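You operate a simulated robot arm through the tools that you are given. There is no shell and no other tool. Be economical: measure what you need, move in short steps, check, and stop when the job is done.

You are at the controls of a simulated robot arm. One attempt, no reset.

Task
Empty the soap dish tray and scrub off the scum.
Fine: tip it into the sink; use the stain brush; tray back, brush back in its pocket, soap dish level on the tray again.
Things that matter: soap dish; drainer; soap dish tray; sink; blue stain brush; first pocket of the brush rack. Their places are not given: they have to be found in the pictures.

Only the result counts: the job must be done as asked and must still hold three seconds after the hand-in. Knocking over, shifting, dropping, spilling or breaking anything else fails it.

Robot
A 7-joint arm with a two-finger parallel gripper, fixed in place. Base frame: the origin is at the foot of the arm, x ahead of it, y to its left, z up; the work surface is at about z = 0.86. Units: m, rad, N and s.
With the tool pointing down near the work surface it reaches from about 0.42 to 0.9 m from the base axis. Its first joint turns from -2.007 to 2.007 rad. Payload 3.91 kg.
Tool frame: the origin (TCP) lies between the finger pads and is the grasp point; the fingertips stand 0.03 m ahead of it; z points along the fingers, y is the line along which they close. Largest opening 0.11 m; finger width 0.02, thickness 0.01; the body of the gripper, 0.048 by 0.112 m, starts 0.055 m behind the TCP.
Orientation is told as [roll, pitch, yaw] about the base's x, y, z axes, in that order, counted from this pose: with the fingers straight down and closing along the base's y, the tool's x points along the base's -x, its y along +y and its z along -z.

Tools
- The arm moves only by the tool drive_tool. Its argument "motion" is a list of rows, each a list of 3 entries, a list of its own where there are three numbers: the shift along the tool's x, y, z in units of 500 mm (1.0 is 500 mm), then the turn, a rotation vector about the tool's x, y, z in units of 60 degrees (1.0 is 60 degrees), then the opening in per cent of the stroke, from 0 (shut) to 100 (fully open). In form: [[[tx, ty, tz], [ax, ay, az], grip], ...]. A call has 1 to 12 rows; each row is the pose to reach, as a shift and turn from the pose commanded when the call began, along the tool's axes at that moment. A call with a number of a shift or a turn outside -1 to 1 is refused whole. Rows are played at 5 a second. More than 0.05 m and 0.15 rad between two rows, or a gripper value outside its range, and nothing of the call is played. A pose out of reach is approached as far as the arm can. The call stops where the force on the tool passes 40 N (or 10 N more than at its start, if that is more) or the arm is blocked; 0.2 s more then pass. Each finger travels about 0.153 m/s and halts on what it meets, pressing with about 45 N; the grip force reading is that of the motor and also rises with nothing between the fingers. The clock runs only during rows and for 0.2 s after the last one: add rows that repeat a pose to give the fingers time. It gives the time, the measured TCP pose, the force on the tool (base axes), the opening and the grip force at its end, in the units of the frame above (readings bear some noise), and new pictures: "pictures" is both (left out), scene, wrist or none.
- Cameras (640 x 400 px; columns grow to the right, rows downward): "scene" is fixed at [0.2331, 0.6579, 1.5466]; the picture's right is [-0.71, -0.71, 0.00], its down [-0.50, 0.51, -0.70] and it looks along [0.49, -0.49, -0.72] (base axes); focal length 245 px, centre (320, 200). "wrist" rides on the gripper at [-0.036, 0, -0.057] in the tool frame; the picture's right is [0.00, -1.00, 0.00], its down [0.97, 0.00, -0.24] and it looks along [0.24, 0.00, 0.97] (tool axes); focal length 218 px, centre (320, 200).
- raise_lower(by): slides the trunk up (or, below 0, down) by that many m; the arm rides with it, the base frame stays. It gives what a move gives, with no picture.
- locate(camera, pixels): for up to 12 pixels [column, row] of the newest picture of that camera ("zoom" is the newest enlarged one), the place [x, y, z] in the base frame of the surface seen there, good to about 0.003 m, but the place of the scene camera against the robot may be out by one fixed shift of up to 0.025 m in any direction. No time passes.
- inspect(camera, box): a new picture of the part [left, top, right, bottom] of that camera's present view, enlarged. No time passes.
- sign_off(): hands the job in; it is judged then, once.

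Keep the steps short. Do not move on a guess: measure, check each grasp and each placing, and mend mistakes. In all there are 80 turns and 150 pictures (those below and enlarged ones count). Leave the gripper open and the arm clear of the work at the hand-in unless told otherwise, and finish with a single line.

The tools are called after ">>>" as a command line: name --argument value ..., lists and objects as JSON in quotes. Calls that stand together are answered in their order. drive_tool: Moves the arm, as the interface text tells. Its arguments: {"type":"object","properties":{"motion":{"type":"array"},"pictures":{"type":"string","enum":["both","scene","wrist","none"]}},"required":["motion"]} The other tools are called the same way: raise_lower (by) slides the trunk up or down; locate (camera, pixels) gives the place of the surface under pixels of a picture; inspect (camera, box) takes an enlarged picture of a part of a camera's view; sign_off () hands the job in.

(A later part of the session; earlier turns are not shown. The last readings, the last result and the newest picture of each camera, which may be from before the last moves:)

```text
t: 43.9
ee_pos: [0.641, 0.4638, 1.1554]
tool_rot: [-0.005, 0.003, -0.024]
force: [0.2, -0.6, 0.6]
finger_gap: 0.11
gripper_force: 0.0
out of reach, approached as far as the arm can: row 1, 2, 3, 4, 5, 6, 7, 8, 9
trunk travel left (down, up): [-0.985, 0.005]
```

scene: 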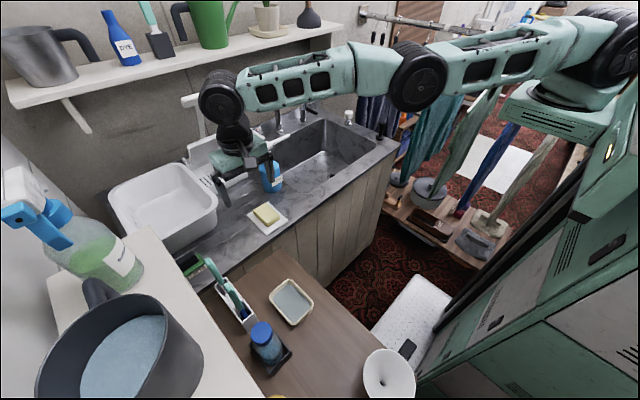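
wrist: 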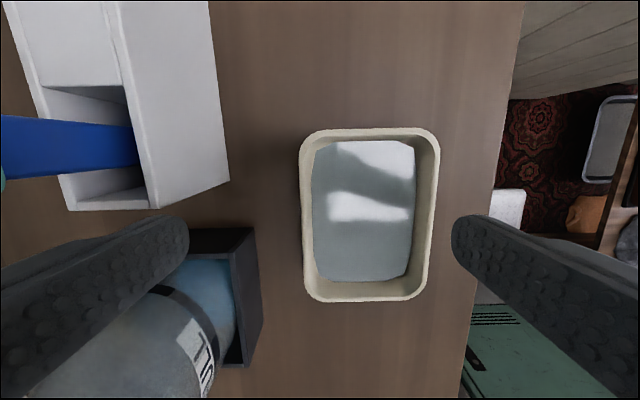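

I measure the arm's own joints in the picture to learn its real configuration.

>>> locate --camera "scene" --pixels '[[612, 50], [560, 105], [500, 60], [418, 78], [300, 90], [220, 97], [235, 135], [600, 25]]'

>>> inspect --camera "scene" --box '[180, 0, 640, 260]'

```text
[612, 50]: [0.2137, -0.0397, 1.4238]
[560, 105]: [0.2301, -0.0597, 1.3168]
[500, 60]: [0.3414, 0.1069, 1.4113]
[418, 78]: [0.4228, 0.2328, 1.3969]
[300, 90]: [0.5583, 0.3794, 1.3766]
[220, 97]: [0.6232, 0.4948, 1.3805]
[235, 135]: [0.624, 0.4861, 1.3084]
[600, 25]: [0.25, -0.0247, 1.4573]
```

```text
1.39 times, centred on (410, 130) of scene
```

zoom: 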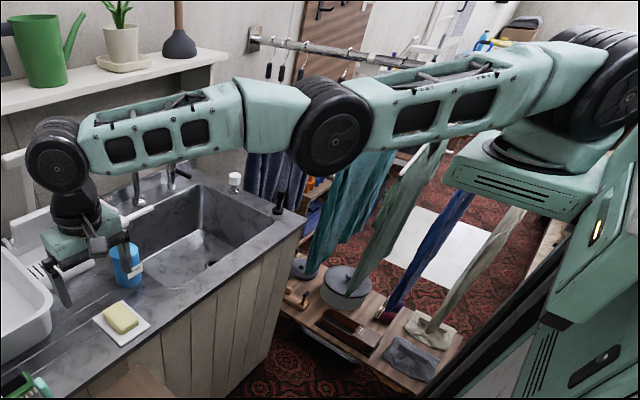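

The arm is simply dead straight (shoulder (0.21,−0.04), elbow (0.42,0.23), wrist (0.62,0.49)), which is a singular pose. The elbow hinge bends in the vertical plane. I combine downward steps with slight inward motion along the arm's own line to start the bend.

>>> drive_tool --motion '[[[0.007, -0.01, 0.06], [0, 0, 0], 100], [[0.019, -0.026, 0.12], [0, 0, 0], 100], [[0.035, -0.049, 0.18], [0, 0, 0], 100], [[0.059, -0.081, 0.24], [0, 0, 0], 100], [[0.088, -0.121, 0.29], [0, 0, 0], 100], [[0.118, -0.162, 0.3], [0, 0, 0], 100], [[0.153, -0.21, 0.3], [0, 0, 0], 100], [[0.19, -0.26, 0.3], [0, 0, 0], 100]]' --pictures "scene"

```text
t: 45.7
ee_pos: [0.6143, 0.4337, 0.9715]
tool_rot: [-0.007, 0.003, -0.024]
force: [0.2, -1.2, -0.3]
finger_gap: 0.11
gripper_force: 0.1
out of reach, approached as far as the arm can: row 2, 3, 4, 5, 6, 7, 8
trunk travel left (down, up): [-0.985, 0.005]
```

scene: 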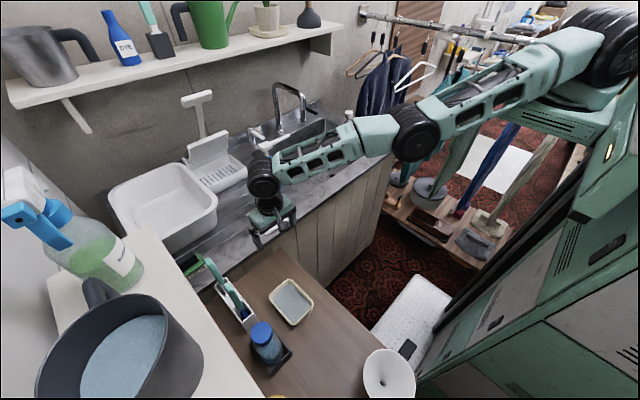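

It slid along the sphere again, so downward motion presses the elbow into its stop. Now I test the opposite: pure upward steps at constant radius, which is interior space while the wrist is below the shoulder.

>>> drive_tool --motion '[[[0, 0, -0.05], [0, 0, 0], 100], [[0, 0, -0.1], [0, 0, 0], 100], [[0, 0, -0.15], [0, 0, 0], 100], [[0, 0, -0.2], [0, 0, 0], 100], [[0, 0, -0.25], [0, 0, 0], 100], [[0, 0, -0.3], [0, 0, 0], 100], [[0, 0, -0.35], [0, 0, 0], 100], [[0, 0, -0.4], [0, 0, 0], 100]]' --pictures "none"

```text
t: 47.5
ee_pos: [0.6346, 0.467, 1.1681]
tool_rot: [-0.008, 0.006, -0.026]
force: [1.1, -0.2, -1.2]
finger_gap: 0.1103
gripper_force: 0.1
out of reach, approached as far as the arm can: row 1, 2, 3, 4, 5, 6, 7, 8
trunk travel left (down, up): [-0.985, 0.005]
```

Geometry shows the arm's own axis is near (0.23, −0.07) and the elbow is exactly straight. I try a true radial stretch combined with a strong downward sweep, followed immediately by inward motion while still descending.

>>> drive_tool --motion '[[[-0.036, 0.048, 0.06], [0, 0, 0], 100], [[-0.036, 0.048, 0.14], [0, 0, 0], 100], [[-0.024, 0.032, 0.22], [0, 0, 0], 100], [[0.03, -0.04, 0.29], [0, 0, 0], 100], [[0.07, -0.1, 0.33], [0, 0, 0], 100], [[0.12, -0.16, 0.35], [0, 0, 0], 100], [[0.16, -0.22, 0.36], [0, 0, 0], 100], [[0.2, -0.28, 0.36], [0, 0, 0], 100], [[0.24, -0.34, 0.36], [0, 0, 0], 100]]' --pictures "none"

```text
refused: row 4 steps farther than a row can; nothing moved
```

>>> drive_tool --motion '[[[-0.036, 0.048, 0.06], [0, 0, 0], 100], [[-0.036, 0.048, 0.14], [0, 0, 0], 100], [[-0.02, 0.027, 0.21], [0, 0, 0], 100], [[0.01, -0.013, 0.27], [0, 0, 0], 100], [[0.04, -0.053, 0.32], [0, 0, 0], 100], [[0.08, -0.107, 0.35], [0, 0, 0], 100], [[0.12, -0.16, 0.36], [0, 0, 0], 100], [[0.16, -0.22, 0.36], [0, 0, 0], 100], [[0.2, -0.28, 0.36], [0, 0, 0], 100], [[0.24, -0.34, 0.36], [0, 0, 0], 100]]' --pictures "none"

```text
t: 49.7
ee_pos: [0.597, 0.4266, 0.9269]
tool_rot: [-0.006, 0.004, -0.024]
force: [-0.2, 1.3, 1.4]
finger_gap: 0.1101
gripper_force: 0.1
out of reach, approached as far as the arm can: row 1, 2, 3, 4, 5, 6, 7, 8, 9, 10
trunk travel left (down, up): [-0.985, 0.005]
```

Stuck again. A different lever: curling the tool inward with the wrist point held fixed makes the solver share that rotation with the elbow, bending it the right way. I tilt 0.6 rad toward the robot in steps; the space below is clear.

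>>> drive_tool --motion '[[[0.027, -0.036, -0.002], [0.0764, 0.0573, 0], 100], [[0.0536, -0.0715, -0.009], [0.153, 0.1146, 0], 100], [[0.08, -0.106, -0.02], [0.229, 0.172, 0], 100], [[0.105, -0.14, -0.036], [0.306, 0.229, 0], 100], [[0.1295, -0.1726, -0.055], [0.382, 0.2865, 0], 100], [[0.152, -0.203, -0.079], [0.458, 0.344, 0], 100]]' --pictures "scene"

```text
t: 51.1
ee_pos: [0.5259, 0.3343, 0.9622]
tool_rot: [-0.51, 0.349, -0.116]
force: [-0.5, -0.7, 0.1]
finger_gap: 0.11
gripper_force: 0.1
out of reach, approached as far as the arm can: row 2, 3, 4, 5, 6
trunk travel left (down, up): [-0.985, 0.005]
```

scene: 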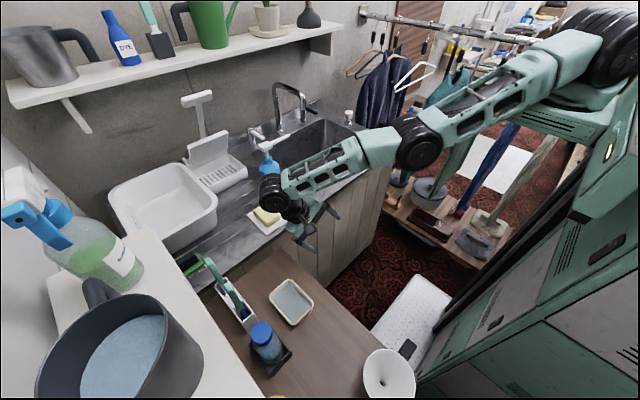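

I measure the joints again to see whether the elbow bent at all and to which side.

>>> locate --camera "scene" --pixels '[[620, 45], [418, 143], [272, 192], [480, 110], [520, 85], [325, 172], [350, 160], [590, 85]]'

>>> inspect --camera "scene" --box '[240, 0, 640, 250]'

```text
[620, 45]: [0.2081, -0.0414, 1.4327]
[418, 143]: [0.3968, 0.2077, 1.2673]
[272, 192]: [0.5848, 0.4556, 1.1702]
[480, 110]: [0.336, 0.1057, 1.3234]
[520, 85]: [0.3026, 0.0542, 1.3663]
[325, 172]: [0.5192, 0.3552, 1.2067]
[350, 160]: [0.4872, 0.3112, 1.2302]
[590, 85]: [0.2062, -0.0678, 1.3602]
```

```text
1.60 times, centred on (440, 125) of scene
```

zoom: 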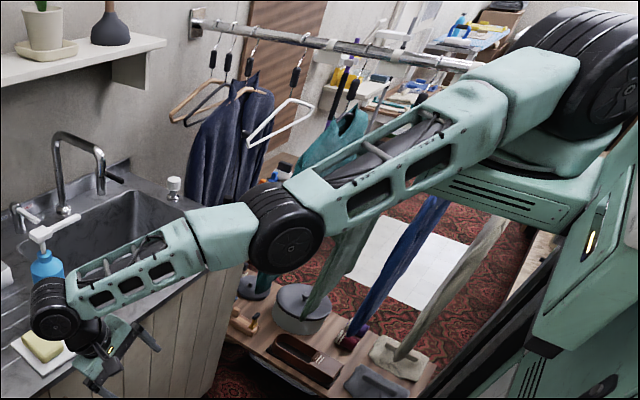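

Now it's clear: the upper arm slopes 28° and the forearm 17°, so the elbow is about 11° past straight, at its stop. Only an outward stretch frees it, followed by curl-in and downward motion with no inward pull. First I uncurl with outward bias and some height.

>>> drive_tool --motion '[[[-0.013, 0.018, -0.033], [-0.057, -0.043, 0], 100], [[-0.026, 0.035, -0.066], [-0.115, -0.086, 0], 100], [[-0.04, 0.053, -0.1], [-0.172, -0.129, 0], 100], [[-0.053, 0.07, -0.133], [-0.229, -0.172, 0], 100], [[-0.066, 0.088, -0.166], [-0.286, -0.215, 0], 100], [[-0.079, 0.106, -0.2], [-0.344, -0.258, 0], 100], [[-0.092, 0.123, -0.233], [-0.401, -0.301, 0], 100], [[-0.105, 0.141, -0.265], [-0.458, -0.344, 0], 100]]' --pictures "none"

```text
t: 52.9
ee_pos: [0.6183, 0.4512, 1.0211]
tool_rot: [-0.006, 0.004, -0.023]
force: [0.8, 0.3, 0.0]
finger_gap: 0.1103
gripper_force: 0.0
trunk travel left (down, up): [-0.985, 0.005]
```

All rows were reachable this time. Now the stretch, then the curl-in plus downward sweep along the full-reach arc, then inward.

>>> drive_tool --motion '[[[-0.023, 0.031, 0.01], [0, 0, 0], 100], [[-0.035, 0.046, 0.016], [0, 0, 0], 100], [[-0.012, 0.016, 0.01], [0, 0, 0], 100], [[0.0266, -0.0356, 0.0394], [0.0764, 0.0573, 0], 100], [[0.0604, -0.0808, 0.0706], [0.153, 0.1146, 0], 100], [[0.0946, -0.1262, 0.0974], [0.229, 0.172, 0], 100], [[0.1286, -0.1714, 0.1192], [0.306, 0.229, 0], 100], [[0.1622, -0.2164, 0.137], [0.382, 0.2865, 0], 100], [[0.1952, -0.2602, 0.1504], [0.458, 0.344, 0], 100], [[0.231, -0.308, 0.15], [0.458, 0.344, 0], 100], [[0.267, -0.356, 0.15], [0.458, 0.344, 0], 100]]' --pictures "none"

```text
t: 55.3
ee_pos: [0.4805, 0.2758, 0.9479]
tool_rot: [-0.507, 0.35, -0.116]
force: [0.7, 0.1, -0.5]
finger_gap: 0.1098
gripper_force: 0.1
out of reach, approached as far as the arm can: row 1, 2, 3
trunk travel left (down, up): [-0.985, 0.005]
```

The elbow has flipped to the right side; all the later rows were reachable. I uncurl and rise to (0.42, 0.22, 1.20) to get well bent.

>>> drive_tool --motion '[[[0.034, -0.039, -0.04], [0, 0, 0], 100], [[0.068, -0.078, -0.08], [-0.057, -0.043, 0], 100], [[0.102, -0.118, -0.121], [-0.115, -0.086, 0], 100], [[0.136, -0.157, -0.161], [-0.172, -0.129, 0], 100], [[0.17, -0.196, -0.201], [-0.229, -0.172, 0], 100], [[0.205, -0.235, -0.241], [-0.286, -0.215, 0], 100], [[0.239, -0.275, -0.282], [-0.344, -0.258, 0], 100], [[0.273, -0.314, -0.322], [-0.401, -0.301, 0], 100], [[0.273, -0.314, -0.322], [-0.458, -0.344, 0], 100]]' --pictures "scene"

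```text
t: 57.3
ee_pos: [0.4192, 0.2222, 1.1992]
tool_rot: [-0.005, 0.001, -0.024]
force: [0.4, -0.5, 1.0]
finger_gap: 0.11
gripper_force: 0.1
trunk travel left (down, up): [-0.985, 0.005]
```

scene: 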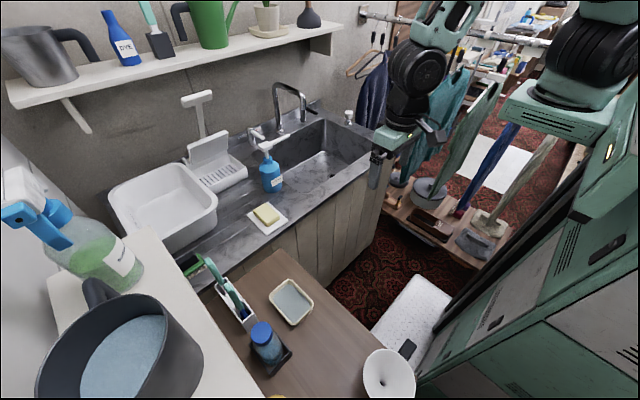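

The elbow is up and well bent. I lower the trunk 0.20 m so the tray is comfortably within reach.

>>> raise_lower --by -0.2

```text
t: 59.5
ee_pos: [0.4193, 0.2224, 0.9976]
tool_rot: [-0.006, 0.003, -0.025]
force: [-0.2, 0.5, -0.6]
finger_gap: 0.1103
gripper_force: 0.1
trunk travel left (down, up): [-0.785, 0.205]
```

Now I move across to above the tray at (0.462, 0.516), z 1.0.

>>> drive_tool --motion '[[[-0.01, 0.07, 0], [0, 0, 0], 100], [[-0.018, 0.15, 0], [0, 0, 0], 100], [[-0.028, 0.23, 0], [0, 0, 0], 100], [[-0.038, 0.31, 0], [0, 0, 0], 100], [[-0.048, 0.39, 0], [0, 0, 0], 100], [[-0.058, 0.47, 0], [0, 0, 0], 100], [[-0.068, 0.54, 0], [0, 0, 0], 100], [[-0.072, 0.588, 0], [0, 0, 0], 100]]' --pictures "wrist"

```text
t: 61.3
ee_pos: [0.462, 0.5153, 0.9962]
tool_rot: [-0.007, 0.004, -0.024]
force: [-0.2, -0.1, -1.0]
finger_gap: 0.1096
gripper_force: 0.2
trunk travel left (down, up): [-0.785, 0.205]
```

wrist: 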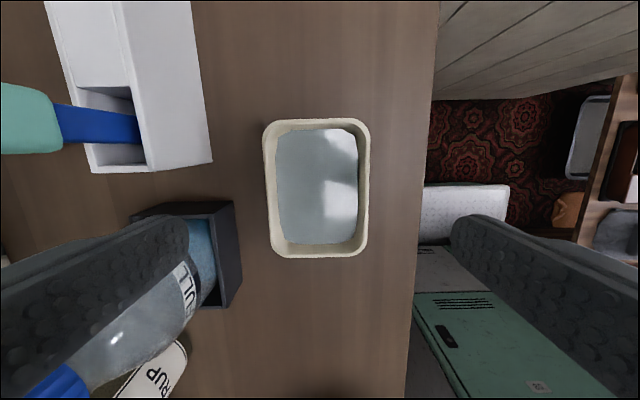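

The tray is centred under the hand. I descend to z 0.895 (fingertips just above the counter) and close on the tray's sides.

>>> drive_tool --motion '[[[0, 0.001, 0.07], [0, 0, 0], 100], [[0, 0.001, 0.14], [0, 0, 0], 100], [[0, 0.001, 0.18], [0, 0, 0], 100], [[0, 0.001, 0.2], [0, 0, 0], 100], [[0, 0.001, 0.2], [0, 0, 0], 85], [[0, 0.001, 0.2], [0, 0, 0], 72], [[0, 0.001, 0.2], [0, 0, 0], 65], [[0, 0.001, 0.2], [0, 0, 0], 60], [[0, 0.001, 0.2], [0, 0, 0], 55]]'

```text
t: 63.3
ee_pos: [0.4628, 0.5153, 0.8958]
tool_rot: [-0.006, 0.004, -0.023]
force: [0.3, 0.8, 0.3]
finger_gap: 0.0789
gripper_force: 44.5
trunk travel left (down, up): [-0.785, 0.205]
```

scene: 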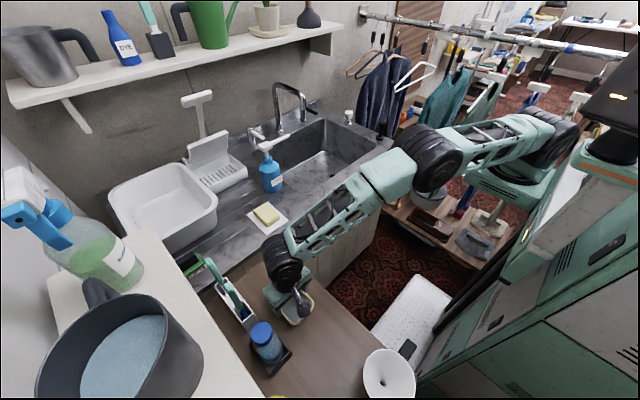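
wrist: 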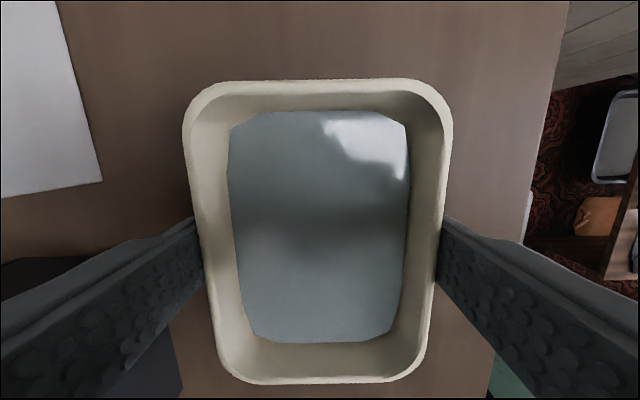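

The tray is gripped (gap 0.079 m, 44 N). I lift slowly and level.

>>> drive_tool --motion '[[[0, 0, -0.01], [0, 0, 0], 50], [[0, 0, -0.025], [0, 0, 0], 50], [[0, 0, -0.05], [0, 0, 0], 50], [[0, 0, -0.08], [0, 0, 0], 50], [[0, 0, -0.12], [0, 0, 0], 50], [[0, 0, -0.16], [0, 0, 0], 50], [[0, 0, -0.2], [0, 0, 0], 50], [[0, 0, -0.24], [0, 0, 0], 50], [[0, 0, -0.27], [0, 0, 0], 50], [[0, 0, -0.29], [0, 0, 0], 50]]'

```text
t: 65.5
ee_pos: [0.4634, 0.5154, 1.0403]
tool_rot: [-0.006, 0.004, -0.027]
force: [-0.5, 0.4, -1.5]
finger_gap: 0.0788
gripper_force: 45.1
trunk travel left (down, up): [-0.785, 0.205]
```

scene: 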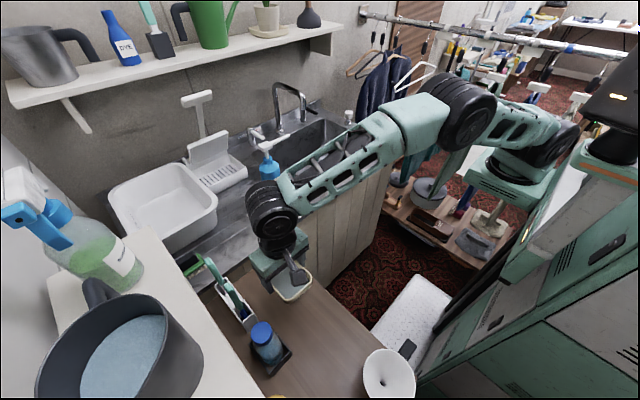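
wrist: 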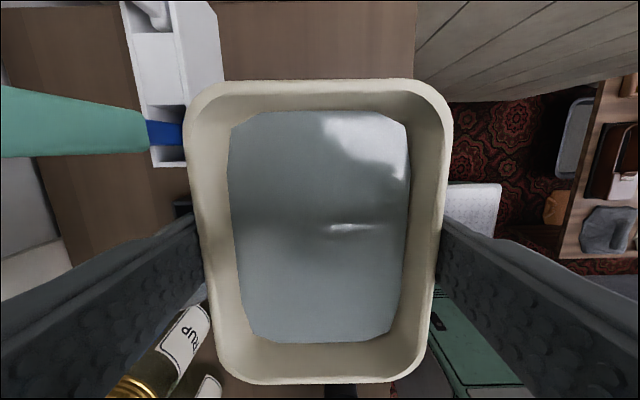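

The water stays calm. I carry the tray level toward the sink, first to about (0.63, 0.24).

>>> drive_tool --motion '[[[-0.01, -0.015, 0], [0, 0, 0], 50], [[-0.03, -0.045, 0], [0, 0, 0], 50], [[-0.06, -0.09, 0], [0, 0, 0], 50], [[-0.095, -0.145, -0.01], [0, 0, 0], 50], [[-0.13, -0.2, -0.02], [0, 0, 0], 50], [[-0.165, -0.255, -0.02], [0, 0, 0], 50], [[-0.2, -0.31, -0.03], [0, 0, 0], 50], [[-0.235, -0.365, -0.03], [0, 0, 0], 50], [[-0.27, -0.42, -0.04], [0, 0, 0], 50], [[-0.305, -0.47, -0.04], [0, 0, 0], 50], [[-0.33, -0.51, -0.04], [0, 0, 0], 50], [[-0.345, -0.532, -0.04], [0, 0, 0], 50]]' --pictures "none"

```text
t: 68.1
ee_pos: [0.6296, 0.2465, 1.0627]
tool_rot: [-0.006, 0.003, -0.025]
force: [0.0, -0.1, -2.0]
finger_gap: 0.0789
gripper_force: 44.3
trunk travel left (down, up): [-0.785, 0.205]
```

All steady. Next stretch: to (0.80, −0.05) over the sink.

>>> drive_tool --motion '[[[-0.01, -0.015, 0], [0, 0, 0], 50], [[-0.03, -0.05, 0], [0, 0, 0], 50], [[-0.06, -0.1, 0], [0, 0, 0], 50], [[-0.095, -0.16, 0], [0, 0, 0], 50], [[-0.13, -0.22, 0], [0, 0, 0], 50], [[-0.165, -0.28, 0], [0, 0, 0], 50], [[-0.2, -0.34, 0], [0, 0, 0], 50], [[-0.24, -0.4, 0], [0, 0, 0], 50], [[-0.28, -0.46, 0], [0, 0, 0], 50], [[-0.315, -0.52, 0], [0, 0, 0], 50], [[-0.34, -0.56, 0], [0, 0, 0], 50], [[-0.355, -0.585, 0], [0, 0, 0], 50]]'

```text
t: 70.7
ee_pos: [0.7994, -0.0514, 1.063]
tool_rot: [-0.004, 0.005, -0.024]
force: [-0.5, 1.0, -0.8]
finger_gap: 0.079
gripper_force: 45.0
trunk travel left (down, up): [-0.785, 0.205]
```

scene: 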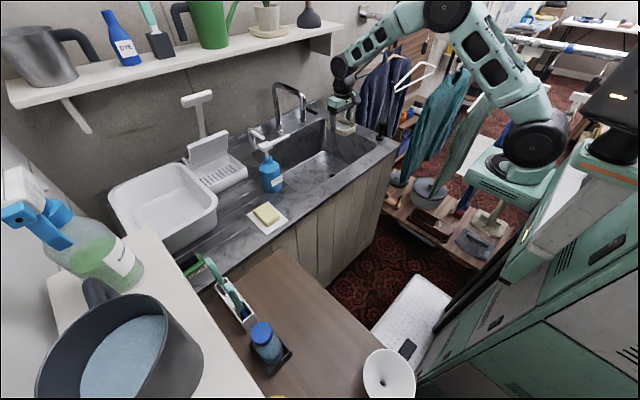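
wrist: 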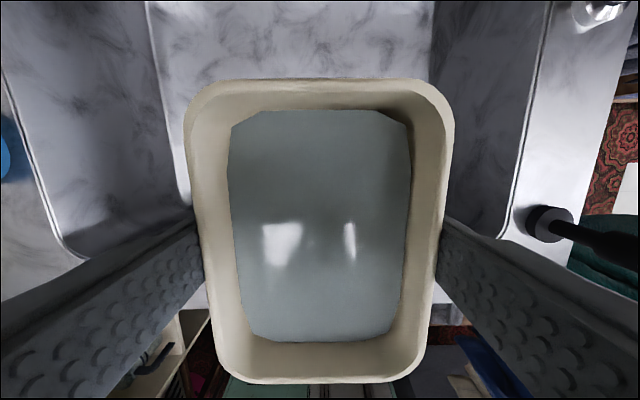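

The tray is over the sink, level. I shift a little further in and up, then start tipping about the finger axis so the near end goes down (60° in this call).

>>> drive_tool --motion '[[[-0.03, -0.02, -0.03], [0, 0, 0], 50], [[-0.06, -0.04, -0.06], [0, -0.05, 0], 50], [[-0.08, -0.05, -0.1], [0, -0.15, 0], 50], [[-0.08, -0.05, -0.13], [0, -0.27, 0], 50], [[-0.08, -0.05, -0.13], [0, -0.39, 0], 50], [[-0.08, -0.05, -0.13], [0, -0.51, 0], 50], [[-0.08, -0.05, -0.13], [0, -0.63, 0], 50], [[-0.08, -0.05, -0.13], [0, -0.75, 0], 50], [[-0.08, -0.05, -0.13], [0, -0.87, 0], 50], [[-0.08, -0.05, -0.13], [0, -0.98, 0], 50]]'

```text
t: 72.9
ee_pos: [0.8393, -0.0758, 1.129]
tool_rot: [-0.011, -1.024, -0.014]
force: [0.2, -0.1, -1.7]
finger_gap: 0.0792
gripper_force: 45.0
trunk travel left (down, up): [-0.785, 0.205]
```

scene: 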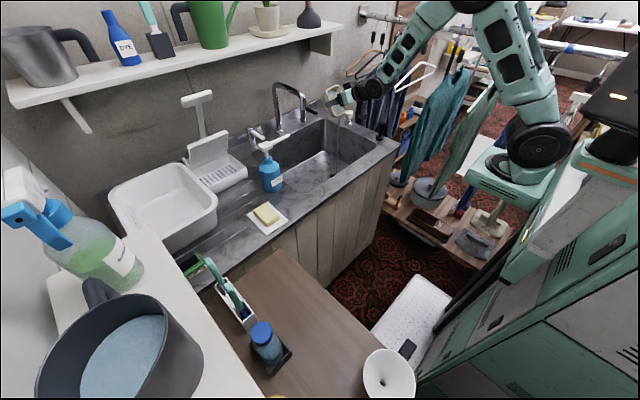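
wrist: 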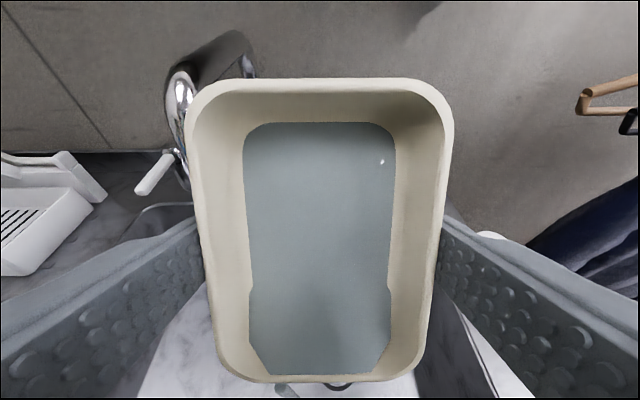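

Water is pouring from the low end into the sink. I continue tipping, to about 115°, with the hand's place fixed.

>>> drive_tool --motion '[[[0, 0, 0], [0, -0.12, 0], 50], [[0, 0, 0], [0, -0.24, 0], 50], [[0, 0, 0], [0, -0.36, 0], 50], [[0, 0, 0], [0, -0.48, 0], 50], [[0, 0, 0], [0, -0.6, 0], 50], [[0, 0, 0], [0, -0.72, 0], 50], [[0, 0, 0], [0, -0.84, 0], 50], [[0, 0, 0], [0, -0.92, 0], 50], [[0, 0, 0], [0, -0.92, 0], 50], [[0, 0, 0], [0, -0.92, 0], 50]]'

>>> inspect --camera "scene" --box '[240, 60, 420, 210]'

```text
t: 75.1
ee_pos: [0.8401, -0.0751, 1.128]
tool_rot: [-3.128, -1.156, 3.106]
force: [0.0, 0.0, -1.8]
finger_gap: 0.0788
gripper_force: 44.6
trunk travel left (down, up): [-0.785, 0.205]
```

scene: 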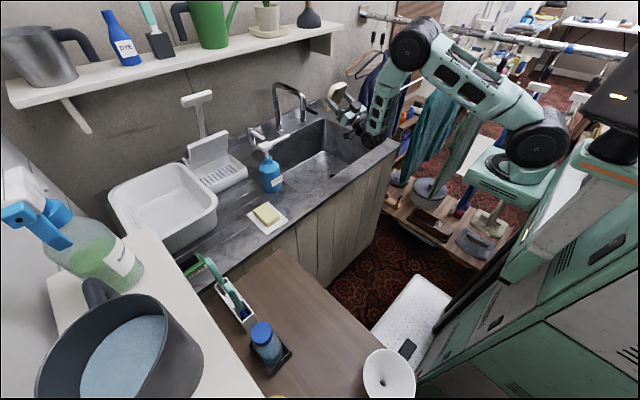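
wrist: 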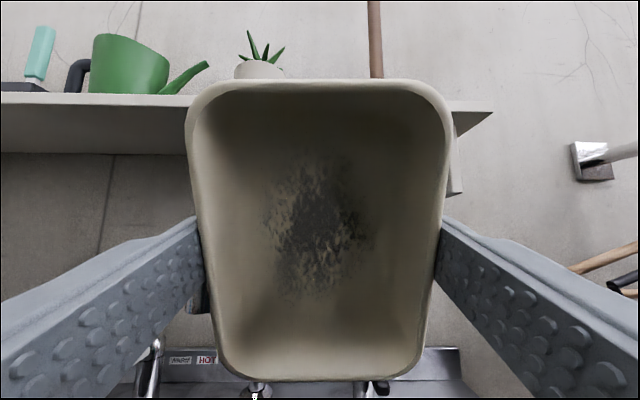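

```text
2.67 times, centred on (330, 135) of scene
```

zoom: 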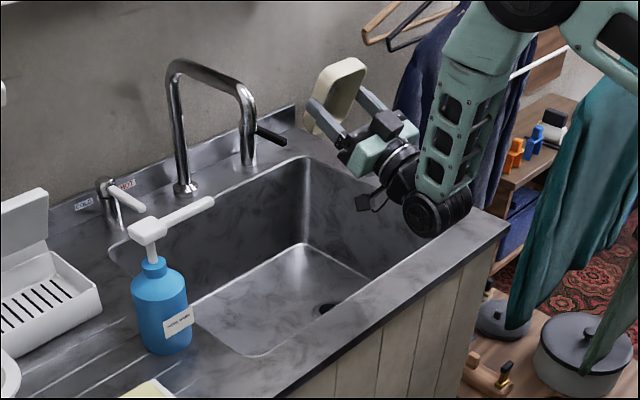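

The tray is empty; a dark scum patch is on the floor of the tray near its middle. I turn it back upright, first 55° back.

>>> drive_tool --motion '[[[0, 0, 0], [0, 0.13, 0], 50], [[0, 0, 0], [0, 0.26, 0], 50], [[0, 0, 0], [0, 0.39, 0], 50], [[0, 0, 0], [0, 0.52, 0], 50], [[0, 0, 0], [0, 0.65, 0], 50], [[0, 0, 0], [0, 0.78, 0], 50], [[0, 0, 0], [0, 0.92, 0], 50]]' --pictures "none"

```text
t: 76.7
ee_pos: [0.8389, -0.0757, 1.1274]
tool_rot: [-0.011, -1.021, -0.015]
force: [0.4, 0.3, -1.3]
finger_gap: 0.0788
gripper_force: 44.9
trunk travel left (down, up): [-0.785, 0.205]
```

Now the remaining 59°, backing out slightly.

>>> drive_tool --motion '[[[0.015, 0, 0], [0, 0.12, 0], 50], [[0.03, 0.01, -0.01], [0, 0.24, 0], 50], [[0.05, 0.01, -0.01], [0, 0.36, 0], 50], [[0.065, 0.02, -0.02], [0, 0.48, 0], 50], [[0.085, 0.02, -0.02], [0, 0.61, 0], 50], [[0.1, 0.03, -0.03], [0, 0.74, 0], 50], [[0.12, 0.03, -0.03], [0, 0.87, 0], 50], [[0.137, 0.04, -0.033], [0, 0.98, 0], 50]]' --pictures "none"

```text
t: 78.5
ee_pos: [0.7895, -0.0544, 1.079]
tool_rot: [-0.007, 0.005, -0.026]
force: [-0.1, -0.3, -1.1]
finger_gap: 0.0787
gripper_force: 45.0
trunk travel left (down, up): [-0.785, 0.205]
```

Upright again. I carry the empty tray back toward its place on the counter.

>>> drive_tool --motion '[[[0.043, 0.07, 0.005], [0, 0, 0], 50], [[0.086, 0.14, 0.01], [0, 0, 0], 50], [[0.128, 0.21, 0.015], [0, 0, 0], 50], [[0.171, 0.281, 0.02], [0, 0, 0], 50], [[0.214, 0.351, 0.025], [0, 0, 0], 50], [[0.257, 0.421, 0.03], [0, 0, 0], 50], [[0.3, 0.491, 0.035], [0, 0, 0], 50], [[0.342, 0.562, 0.04], [0, 0, 0], 50], [[0.385, 0.632, 0.045], [0, 0, 0], 50], [[0.428, 0.702, 0.05], [0, 0, 0], 50], [[0.47, 0.772, 0.05], [0, 0, 0], 50], [[0.513, 0.843, 0.05], [0, 0, 0], 50]]' --pictures "none"

```text
t: 81.1
ee_pos: [0.5455, 0.3724, 1.0513]
tool_rot: [-0.007, 0.002, -0.025]
force: [0.8, -0.6, -1.7]
finger_gap: 0.079
gripper_force: 44.7
trunk travel left (down, up): [-0.785, 0.205]
```

Now the final stretch over the home spot, then lower to the original height (0.8965).

>>> drive_tool --motion '[[[0.043, 0.07, 0], [0, 0, 0], 50], [[0.087, 0.141, 0], [0, 0, 0], 50], [[0.13, 0.211, 0], [0, 0, 0], 50], [[0.173, 0.282, 0], [0, 0, 0], 50], [[0.173, 0.282, 0.07], [0, 0, 0], 50], [[0.173, 0.282, 0.14], [0, 0, 0], 50], [[0.173, 0.282, 0.2], [0, 0, 0], 50], [[0.173, 0.282, 0.25], [0, 0, 0], 50], [[0.173, 0.282, 0.285], [0, 0, 0], 50], [[0.173, 0.282, 0.302], [0, 0, 0], 50], [[0.173, 0.282, 0.31], [0, 0, 0], 50]]' --pictures "scene"

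```text
t: 83.5
ee_pos: [0.4591, 0.5154, 0.8983]
tool_rot: [-0.004, 0.002, -0.024]
force: [-0.2, -2.0, 7.2]
finger_gap: 0.079
gripper_force: 44.8
trunk travel left (down, up): [-0.785, 0.205]
```

scene: 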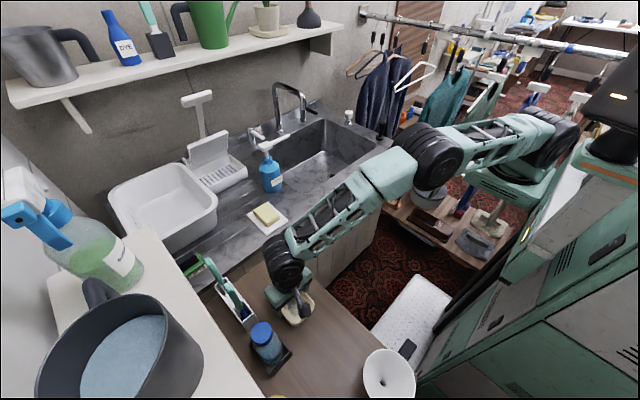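

The tray is down (light contact of 7 N). I release, rise and back off a little to look.

>>> drive_tool --motion '[[[0, 0, 0], [0, 0, 0], 72], [[0, 0, 0], [0, 0, 0], 85], [[0, 0, 0], [0, 0, 0], 100], [[0, 0, -0.06], [0, 0, 0], 100], [[0, 0, -0.14], [0, 0, 0], 100], [[0, 0, -0.22], [0, 0, 0], 100], [[0, 0, -0.3], [0, 0, 0], 100], [[0, -0.08, -0.35], [0, 0, 0], 100], [[0, -0.16, -0.39], [0, 0, 0], 100], [[0, -0.2, -0.42], [0, 0, 0], 100]]'

>>> locate --camera "scene" --pixels '[[190, 330], [215, 325], [250, 390], [150, 262], [60, 300], [275, 290], [290, 320], [208, 263], [240, 296], [95, 285]]'

```text
t: 85.7
ee_pos: [0.4579, 0.4154, 1.1058]
tool_rot: [-0.005, 0.002, -0.023]
force: [0.2, 0.7, -0.1]
finger_gap: 0.1097
gripper_force: 0.0
trunk travel left (down, up): [-0.785, 0.205]
```

scene: 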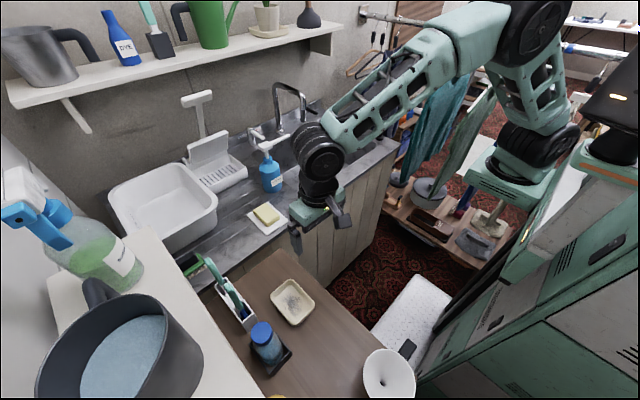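
wrist: 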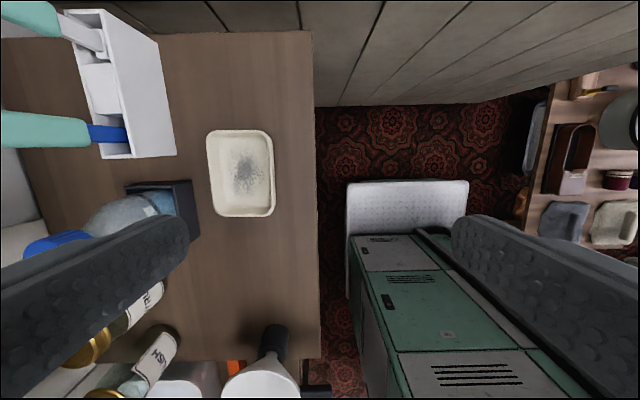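

```text
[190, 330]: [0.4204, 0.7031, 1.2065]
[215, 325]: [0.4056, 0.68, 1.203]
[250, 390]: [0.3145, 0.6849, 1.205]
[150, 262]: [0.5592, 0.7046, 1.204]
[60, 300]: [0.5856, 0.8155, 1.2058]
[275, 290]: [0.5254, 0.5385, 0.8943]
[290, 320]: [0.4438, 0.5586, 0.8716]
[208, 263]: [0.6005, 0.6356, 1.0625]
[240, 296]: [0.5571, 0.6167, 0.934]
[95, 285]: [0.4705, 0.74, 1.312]
```

The tray is home with scum visible at (246,170). A shelf at z 1.205 overhangs beyond y 0.67, so I'll take the brush with a 45°-tilted hand closing along x. I locate the scum and start the yaw turn (60° of 90°).

>>> locate --camera "wrist" --pixels '[[246, 170], [246, 148], [248, 192], [234, 172], [258, 172], [208, 134], [270, 133], [216, 213], [273, 211], [240, 130], [244, 214]]'

>>> drive_tool --motion '[[[0, 0, 0], [0, 0, -0.125], 100], [[0, 0, 0], [0, 0, -0.25], 100], [[0, 0, 0], [0, 0, -0.375], 100], [[0, 0, 0], [0, 0, -0.5], 100], [[0, 0, 0], [0, 0, -0.625], 100], [[0, 0, 0], [0, 0, -0.75], 100], [[0, 0, 0], [0, 0, -0.875], 100], [[0, 0, 0], [0, 0, -1.0], 100]]' --pictures "none"

```text
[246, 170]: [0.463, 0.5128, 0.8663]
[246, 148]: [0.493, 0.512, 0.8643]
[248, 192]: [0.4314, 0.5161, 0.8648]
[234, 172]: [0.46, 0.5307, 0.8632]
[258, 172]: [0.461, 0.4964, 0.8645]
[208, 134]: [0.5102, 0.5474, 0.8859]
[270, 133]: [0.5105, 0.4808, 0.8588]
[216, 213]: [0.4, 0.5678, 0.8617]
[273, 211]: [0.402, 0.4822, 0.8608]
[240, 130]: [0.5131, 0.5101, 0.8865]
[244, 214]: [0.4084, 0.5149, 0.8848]
```

```text
t: 87.5
ee_pos: [0.459, 0.4163, 1.1065]
tool_rot: [-0.001, 0.008, 1.025]
force: [0.0, -0.4, -0.7]
finger_gap: 0.1099
gripper_force: 0.1
trunk travel left (down, up): [-0.785, 0.205]
```

Now the last 30° of yaw.

>>> drive_tool --motion '[[[0, 0, 0], [0, 0, -0.13], 100], [[0, 0, 0], [0, 0, -0.26], 100], [[0, 0, 0], [0, 0, -0.39], 100], [[0, 0, 0], [0, 0, -0.521], 100]]' --pictures "none"

```text
t: 88.5
ee_pos: [0.4592, 0.4157, 1.1073]
tool_rot: [0.003, 0.004, 1.571]
force: [0.0, 0.3, 0.6]
finger_gap: 0.1098
gripper_force: 0.0
trunk travel left (down, up): [-0.785, 0.205]
```

Now I tilt the hand 45° toward the brush and move to a standoff in front of it, with the fingers opened to 65 %.

>>> drive_tool --motion '[[[-0.018, -0.017, -0.004], [0, -0.125, 0], 90], [[-0.037, -0.033, -0.009], [0, -0.25, 0], 80], [[-0.055, -0.05, -0.013], [0, -0.375, 0], 70], [[-0.073, -0.067, -0.017], [0, -0.5, 0], 65], [[-0.092, -0.083, -0.021], [0, -0.625, 0], 65], [[-0.11, -0.1, -0.026], [0, -0.75, 0], 65]]'

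```text
t: 89.9
ee_pos: [0.5071, 0.4716, 1.1204]
tool_rot: [0.004, -0.781, 1.566]
force: [-0.5, 0.6, 0.6]
finger_gap: 0.0714
gripper_force: 0.0
trunk travel left (down, up): [-0.785, 0.205]
```

scene: 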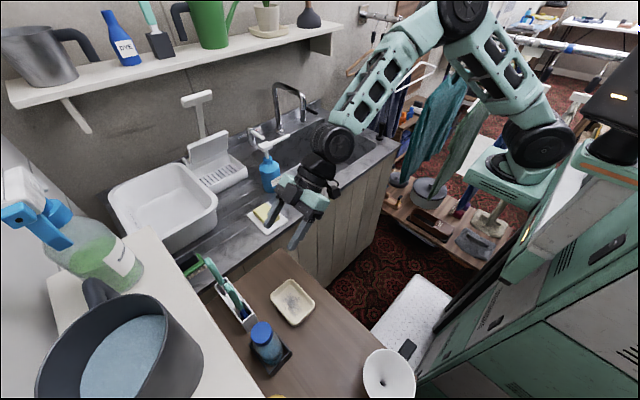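
wrist: 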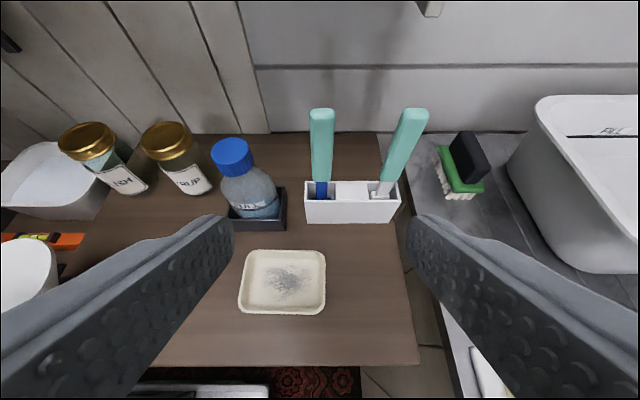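

A clear view. I measure the brush handle (around 321,145) and the pockets.

>>> inspect --camera "wrist" --box '[270, 95, 440, 230]'

>>> locate --camera "wrist" --pixels '[[321, 112], [321, 125], [321, 145], [321, 170], [321, 183], [311, 145], [331, 145], [322, 195], [306, 195], [345, 190], [306, 184], [390, 165]]'

```text
2.96 times, centred on (355, 162) of wrist
```

zoom: 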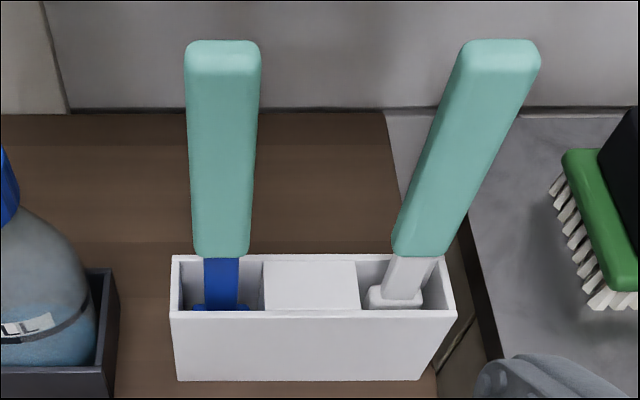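

```text
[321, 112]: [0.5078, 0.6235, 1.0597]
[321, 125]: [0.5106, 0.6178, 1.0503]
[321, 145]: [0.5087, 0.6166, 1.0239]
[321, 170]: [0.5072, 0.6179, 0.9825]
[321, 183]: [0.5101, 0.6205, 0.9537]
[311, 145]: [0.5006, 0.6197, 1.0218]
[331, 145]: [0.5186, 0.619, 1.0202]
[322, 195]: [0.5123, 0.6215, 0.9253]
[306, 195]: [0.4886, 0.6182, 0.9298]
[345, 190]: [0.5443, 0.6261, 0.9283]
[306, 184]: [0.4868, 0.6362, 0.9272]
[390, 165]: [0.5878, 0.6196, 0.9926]
```

The handle is vertical at x 0.5095, with its front face at y 0.617. I move in along the tool axis to (0.5095, 0.625, 1.02).

>>> drive_tool --motion '[[[-0.04, -0.005, 0.04], [0, 0, 0], 65], [[-0.076, -0.005, 0.08], [0, 0, 0], 65], [[-0.076, -0.005, 0.15], [0, 0, 0], 65], [[-0.076, -0.005, 0.22], [0, 0, 0], 65], [[-0.076, -0.005, 0.28], [0, 0, 0], 65], [[-0.076, -0.005, 0.33], [0, 0, 0], 65], [[-0.076, -0.005, 0.359], [0, 0, 0], 65]]' --pictures "wrist"

```text
t: 91.5
ee_pos: [0.5105, 0.6245, 1.0189]
tool_rot: [0.004, -0.778, 1.566]
force: [1.0, 0.2, 0.4]
finger_gap: 0.0717
gripper_force: 0.1
trunk travel left (down, up): [-0.785, 0.205]
```

wrist: 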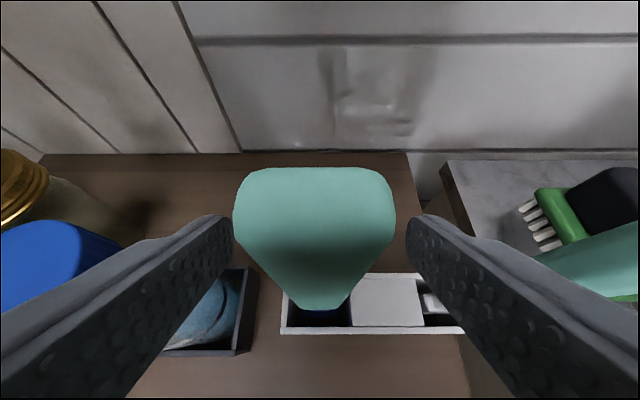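

The handle sits between the fingers. I close on it.

>>> drive_tool --motion '[[[0, 0, 0], [0, 0, 0], 40], [[0, 0, 0], [0, 0, 0], 25], [[0, 0, 0], [0, 0, 0], 10], [[0, 0, 0], [0, 0, 0], 5], [[0, 0, 0], [0, 0, 0], 5]]' --pictures "none"

```text
t: 92.7
ee_pos: [0.5114, 0.6238, 1.0187]
tool_rot: [0.005, -0.781, 1.566]
force: [0.0, 0.4, 0.1]
finger_gap: 0.0229
gripper_force: 45.2
trunk travel left (down, up): [-0.785, 0.205]
```

The handle is gripped (gap 0.023 m). I lift straight up 8.5 cm.

>>> drive_tool --motion '[[[-0.02, 0, -0.02], [0, 0, 0], 5], [[-0.045, 0, -0.045], [0, 0, 0], 5], [[-0.07, 0, -0.07], [0, 0, 0], 5], [[-0.095, 0, -0.096], [0, 0, 0], 5], [[-0.12, 0, -0.121], [0, 0, 0], 5]]'

>>> inspect --camera "scene" --box '[180, 200, 340, 340]'

```text
t: 93.9
ee_pos: [0.5113, 0.6242, 1.104]
tool_rot: [0.005, -0.778, 1.564]
force: [0.3, -0.8, -1.5]
finger_gap: 0.023
gripper_force: 45.0
trunk travel left (down, up): [-0.785, 0.205]
```

scene: 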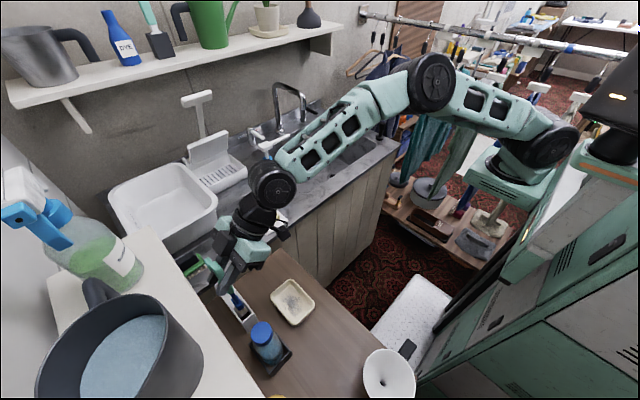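
wrist: 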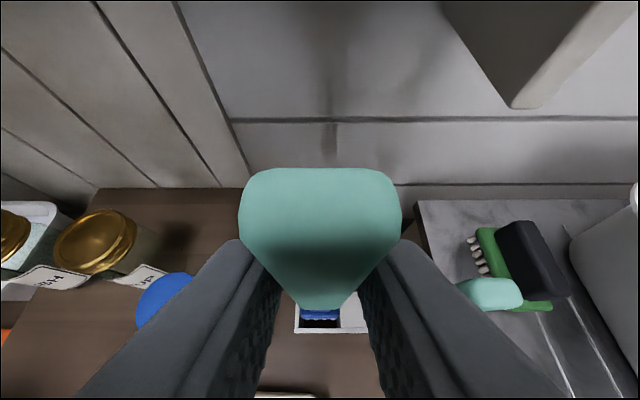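

```text
2.86 times, centred on (260, 270) of scene
```

zoom: 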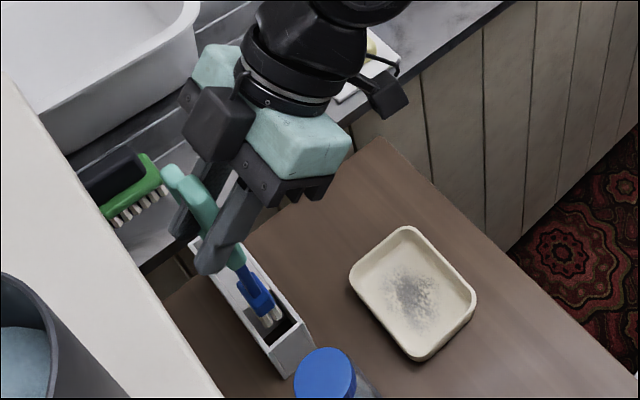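

The bristles point downward and may still be inside the pocket. I lift 3.5 cm more (staying in front of the shelf edge) and look again.

>>> drive_tool --motion '[[[-0.025, 0, -0.025], [0, 0, 0], 5], [[-0.05, 0, -0.05], [0, 0, 0], 5]]' --pictures "scene"

>>> inspect --camera "scene" --box '[200, 240, 290, 340]'

```text
t: 94.5
ee_pos: [0.5106, 0.6231, 1.1397]
tool_rot: [0.003, -0.781, 1.566]
force: [1.1, 0.7, -1.3]
finger_gap: 0.023
gripper_force: 45.2
trunk travel left (down, up): [-0.785, 0.205]
```

scene: 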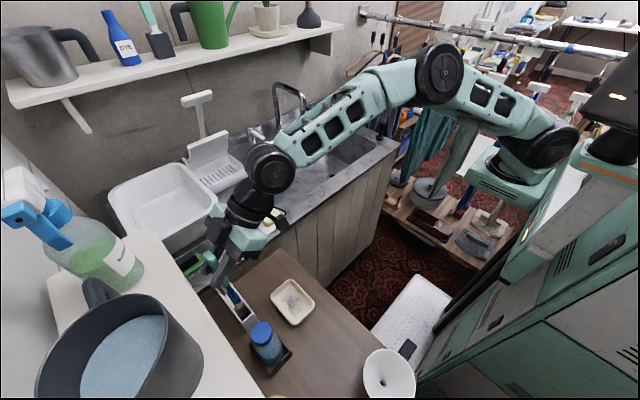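

```text
4.00 times, centred on (245, 290) of scene
```

zoom: 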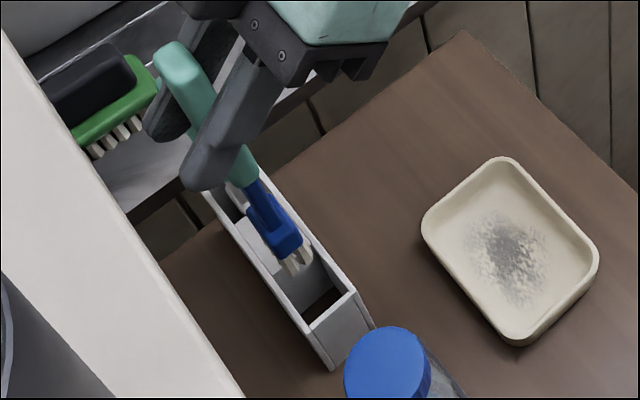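

>>> locate --camera "zoom" --pixels '[[292, 272], [307, 258], [283, 240], [290, 250], [250, 190], [240, 165], [350, 295], [325, 320], [510, 245]]'

```text
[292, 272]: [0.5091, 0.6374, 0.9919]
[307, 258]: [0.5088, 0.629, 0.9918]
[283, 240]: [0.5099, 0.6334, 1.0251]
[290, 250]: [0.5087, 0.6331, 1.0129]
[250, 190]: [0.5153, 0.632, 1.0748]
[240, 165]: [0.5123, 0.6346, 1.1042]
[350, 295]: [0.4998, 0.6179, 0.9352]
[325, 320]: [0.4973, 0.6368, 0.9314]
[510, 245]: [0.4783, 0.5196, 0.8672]
```

The bristle tip is about 0.153 m below the grip point and out of the rack. I carry the brush over the tray's scum centre and lower until the bristles are about 1 cm above the tray floor.

>>> drive_tool --motion '[[[0.05, 0.024, -0.024], [0, 0, 0], 5], [[0.1, 0.048, -0.048], [0, 0, 0], 5], [[0.155, 0.072, -0.072], [0, 0, 0], 5], [[0.211, 0.096, -0.096], [0, 0, 0], 5], [[0.245, 0.096, -0.061], [0, 0, 0], 5], [[0.28, 0.096, -0.025], [0, 0, 0], 5], [[0.309, 0.096, 0.004], [0, 0, 0], 5]]'

>>> inspect --camera "scene" --box '[240, 250, 340, 340]'

```text
t: 96.1
ee_pos: [0.462, 0.5158, 1.029]
tool_rot: [0.003, -0.779, 1.566]
force: [0.0, 0.2, -0.7]
finger_gap: 0.023
gripper_force: 45.1
trunk travel left (down, up): [-0.785, 0.205]
```

scene: 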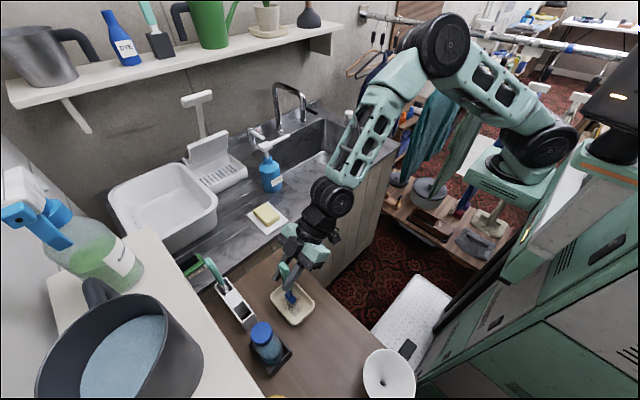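
wrist: 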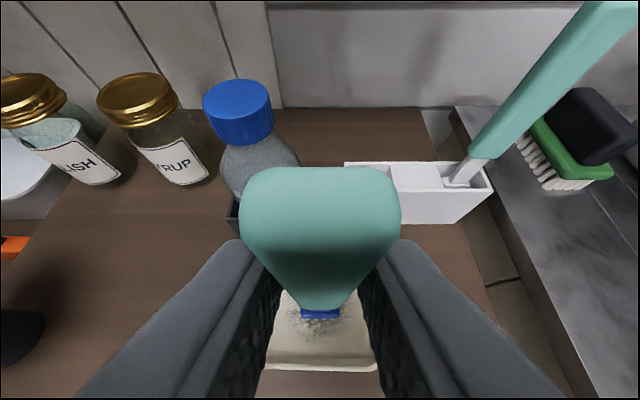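

```text
4.44 times, centred on (290, 295) of scene
```

zoom: 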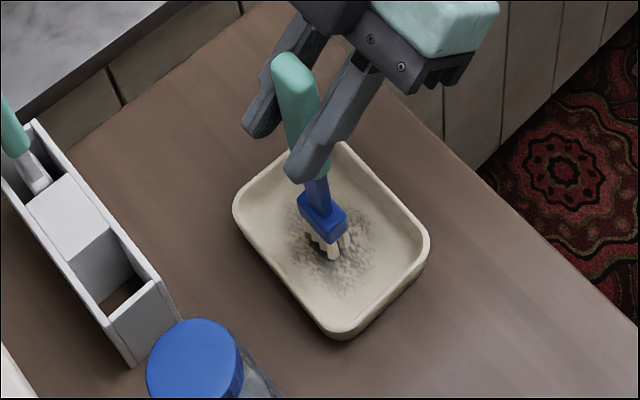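

The bristles hang right over the scum. I lower 12 mm in small steps and watch the force.

>>> drive_tool --motion '[[[0.0056, 0, 0.0057], [0, 0, 0], 5], [[0.0112, 0, 0.0114], [0, 0, 0], 5], [[0.014, 0, 0.0142], [0, 0, 0], 5], [[0.0169, 0, 0.0171], [0, 0, 0], 5]]' --pictures "none"

```text
t: 97.2
ee_pos: [0.4642, 0.5194, 1.0237]
tool_rot: [-0.003, -0.794, 1.568]
force: [-0.8, -0.9, 11.4]
finger_gap: 0.0228
gripper_force: 44.8
trunk travel left (down, up): [-0.785, 0.205]
stopped in row 4: the force on the tool passed its limit (the readings are from after the stop); the commanded pose is now the measured one
```

Contact came at z 1.0237, about 11 N now. I ease up under 1 mm and scrub in back-and-forth strokes across the scum area.

>>> drive_tool --motion '[[[0.006, 0.03, -0.008], [0, 0, 0], 5], [[0.006, 0.06, -0.008], [0, 0, 0], 5], [[0.006, 0, -0.008], [0, 0, 0], 5], [[0.006, -0.06, -0.008], [0, 0, 0], 5], [[0.023, -0.06, -0.025], [0, 0, 0], 5], [[0.023, 0, -0.025], [0, 0, 0], 5], [[0.023, 0.06, -0.025], [0, 0, 0], 5], [[-0.011, 0.06, 0.009], [0, 0, 0], 5], [[-0.011, 0, 0.009], [0, 0, 0], 5], [[-0.011, -0.06, 0.009], [0, 0, 0], 5], [[0.006, -0.03, -0.008], [0, 0, 0], 5], [[0.006, 0, -0.008], [0, 0, 0], 5]]'

>>> inspect --camera "scene" --box '[240, 250, 340, 340]'

```text
t: 99.8
ee_pos: [0.4648, 0.5135, 1.0246]
tool_rot: [-0.001, -0.791, 1.565]
force: [4.3, 0.8, 14.8]
finger_gap: 0.023
gripper_force: 45.3
trunk travel left (down, up): [-0.785, 0.205]
```

scene: 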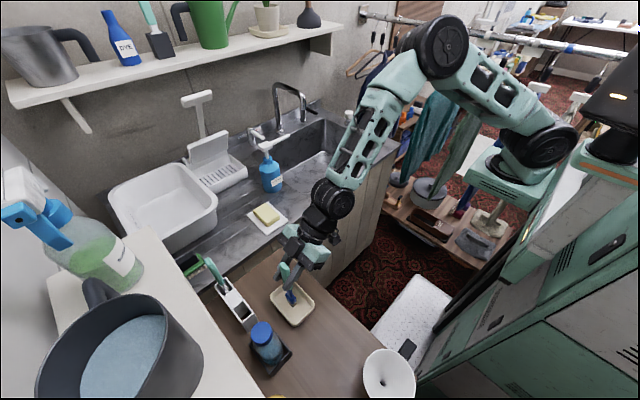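
wrist: 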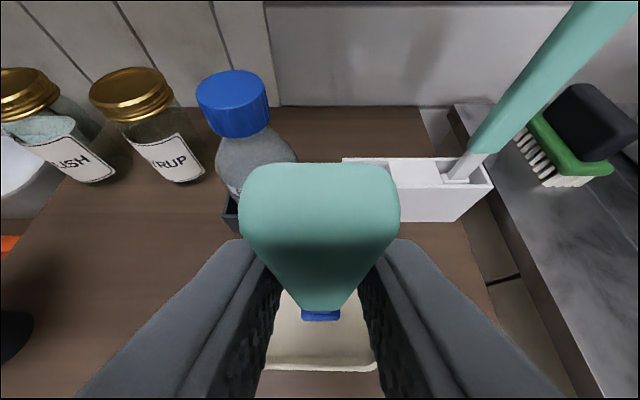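

```text
4.44 times, centred on (290, 295) of scene
```

zoom: 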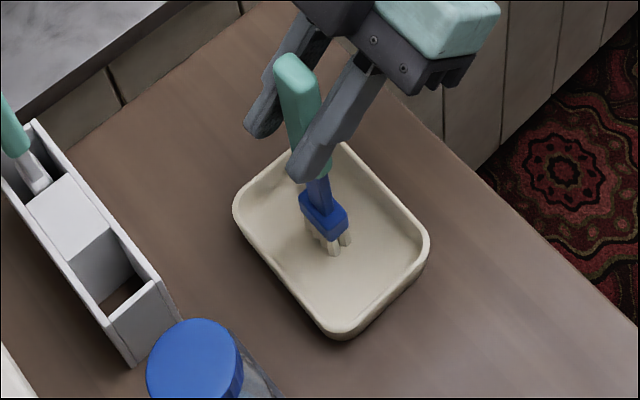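

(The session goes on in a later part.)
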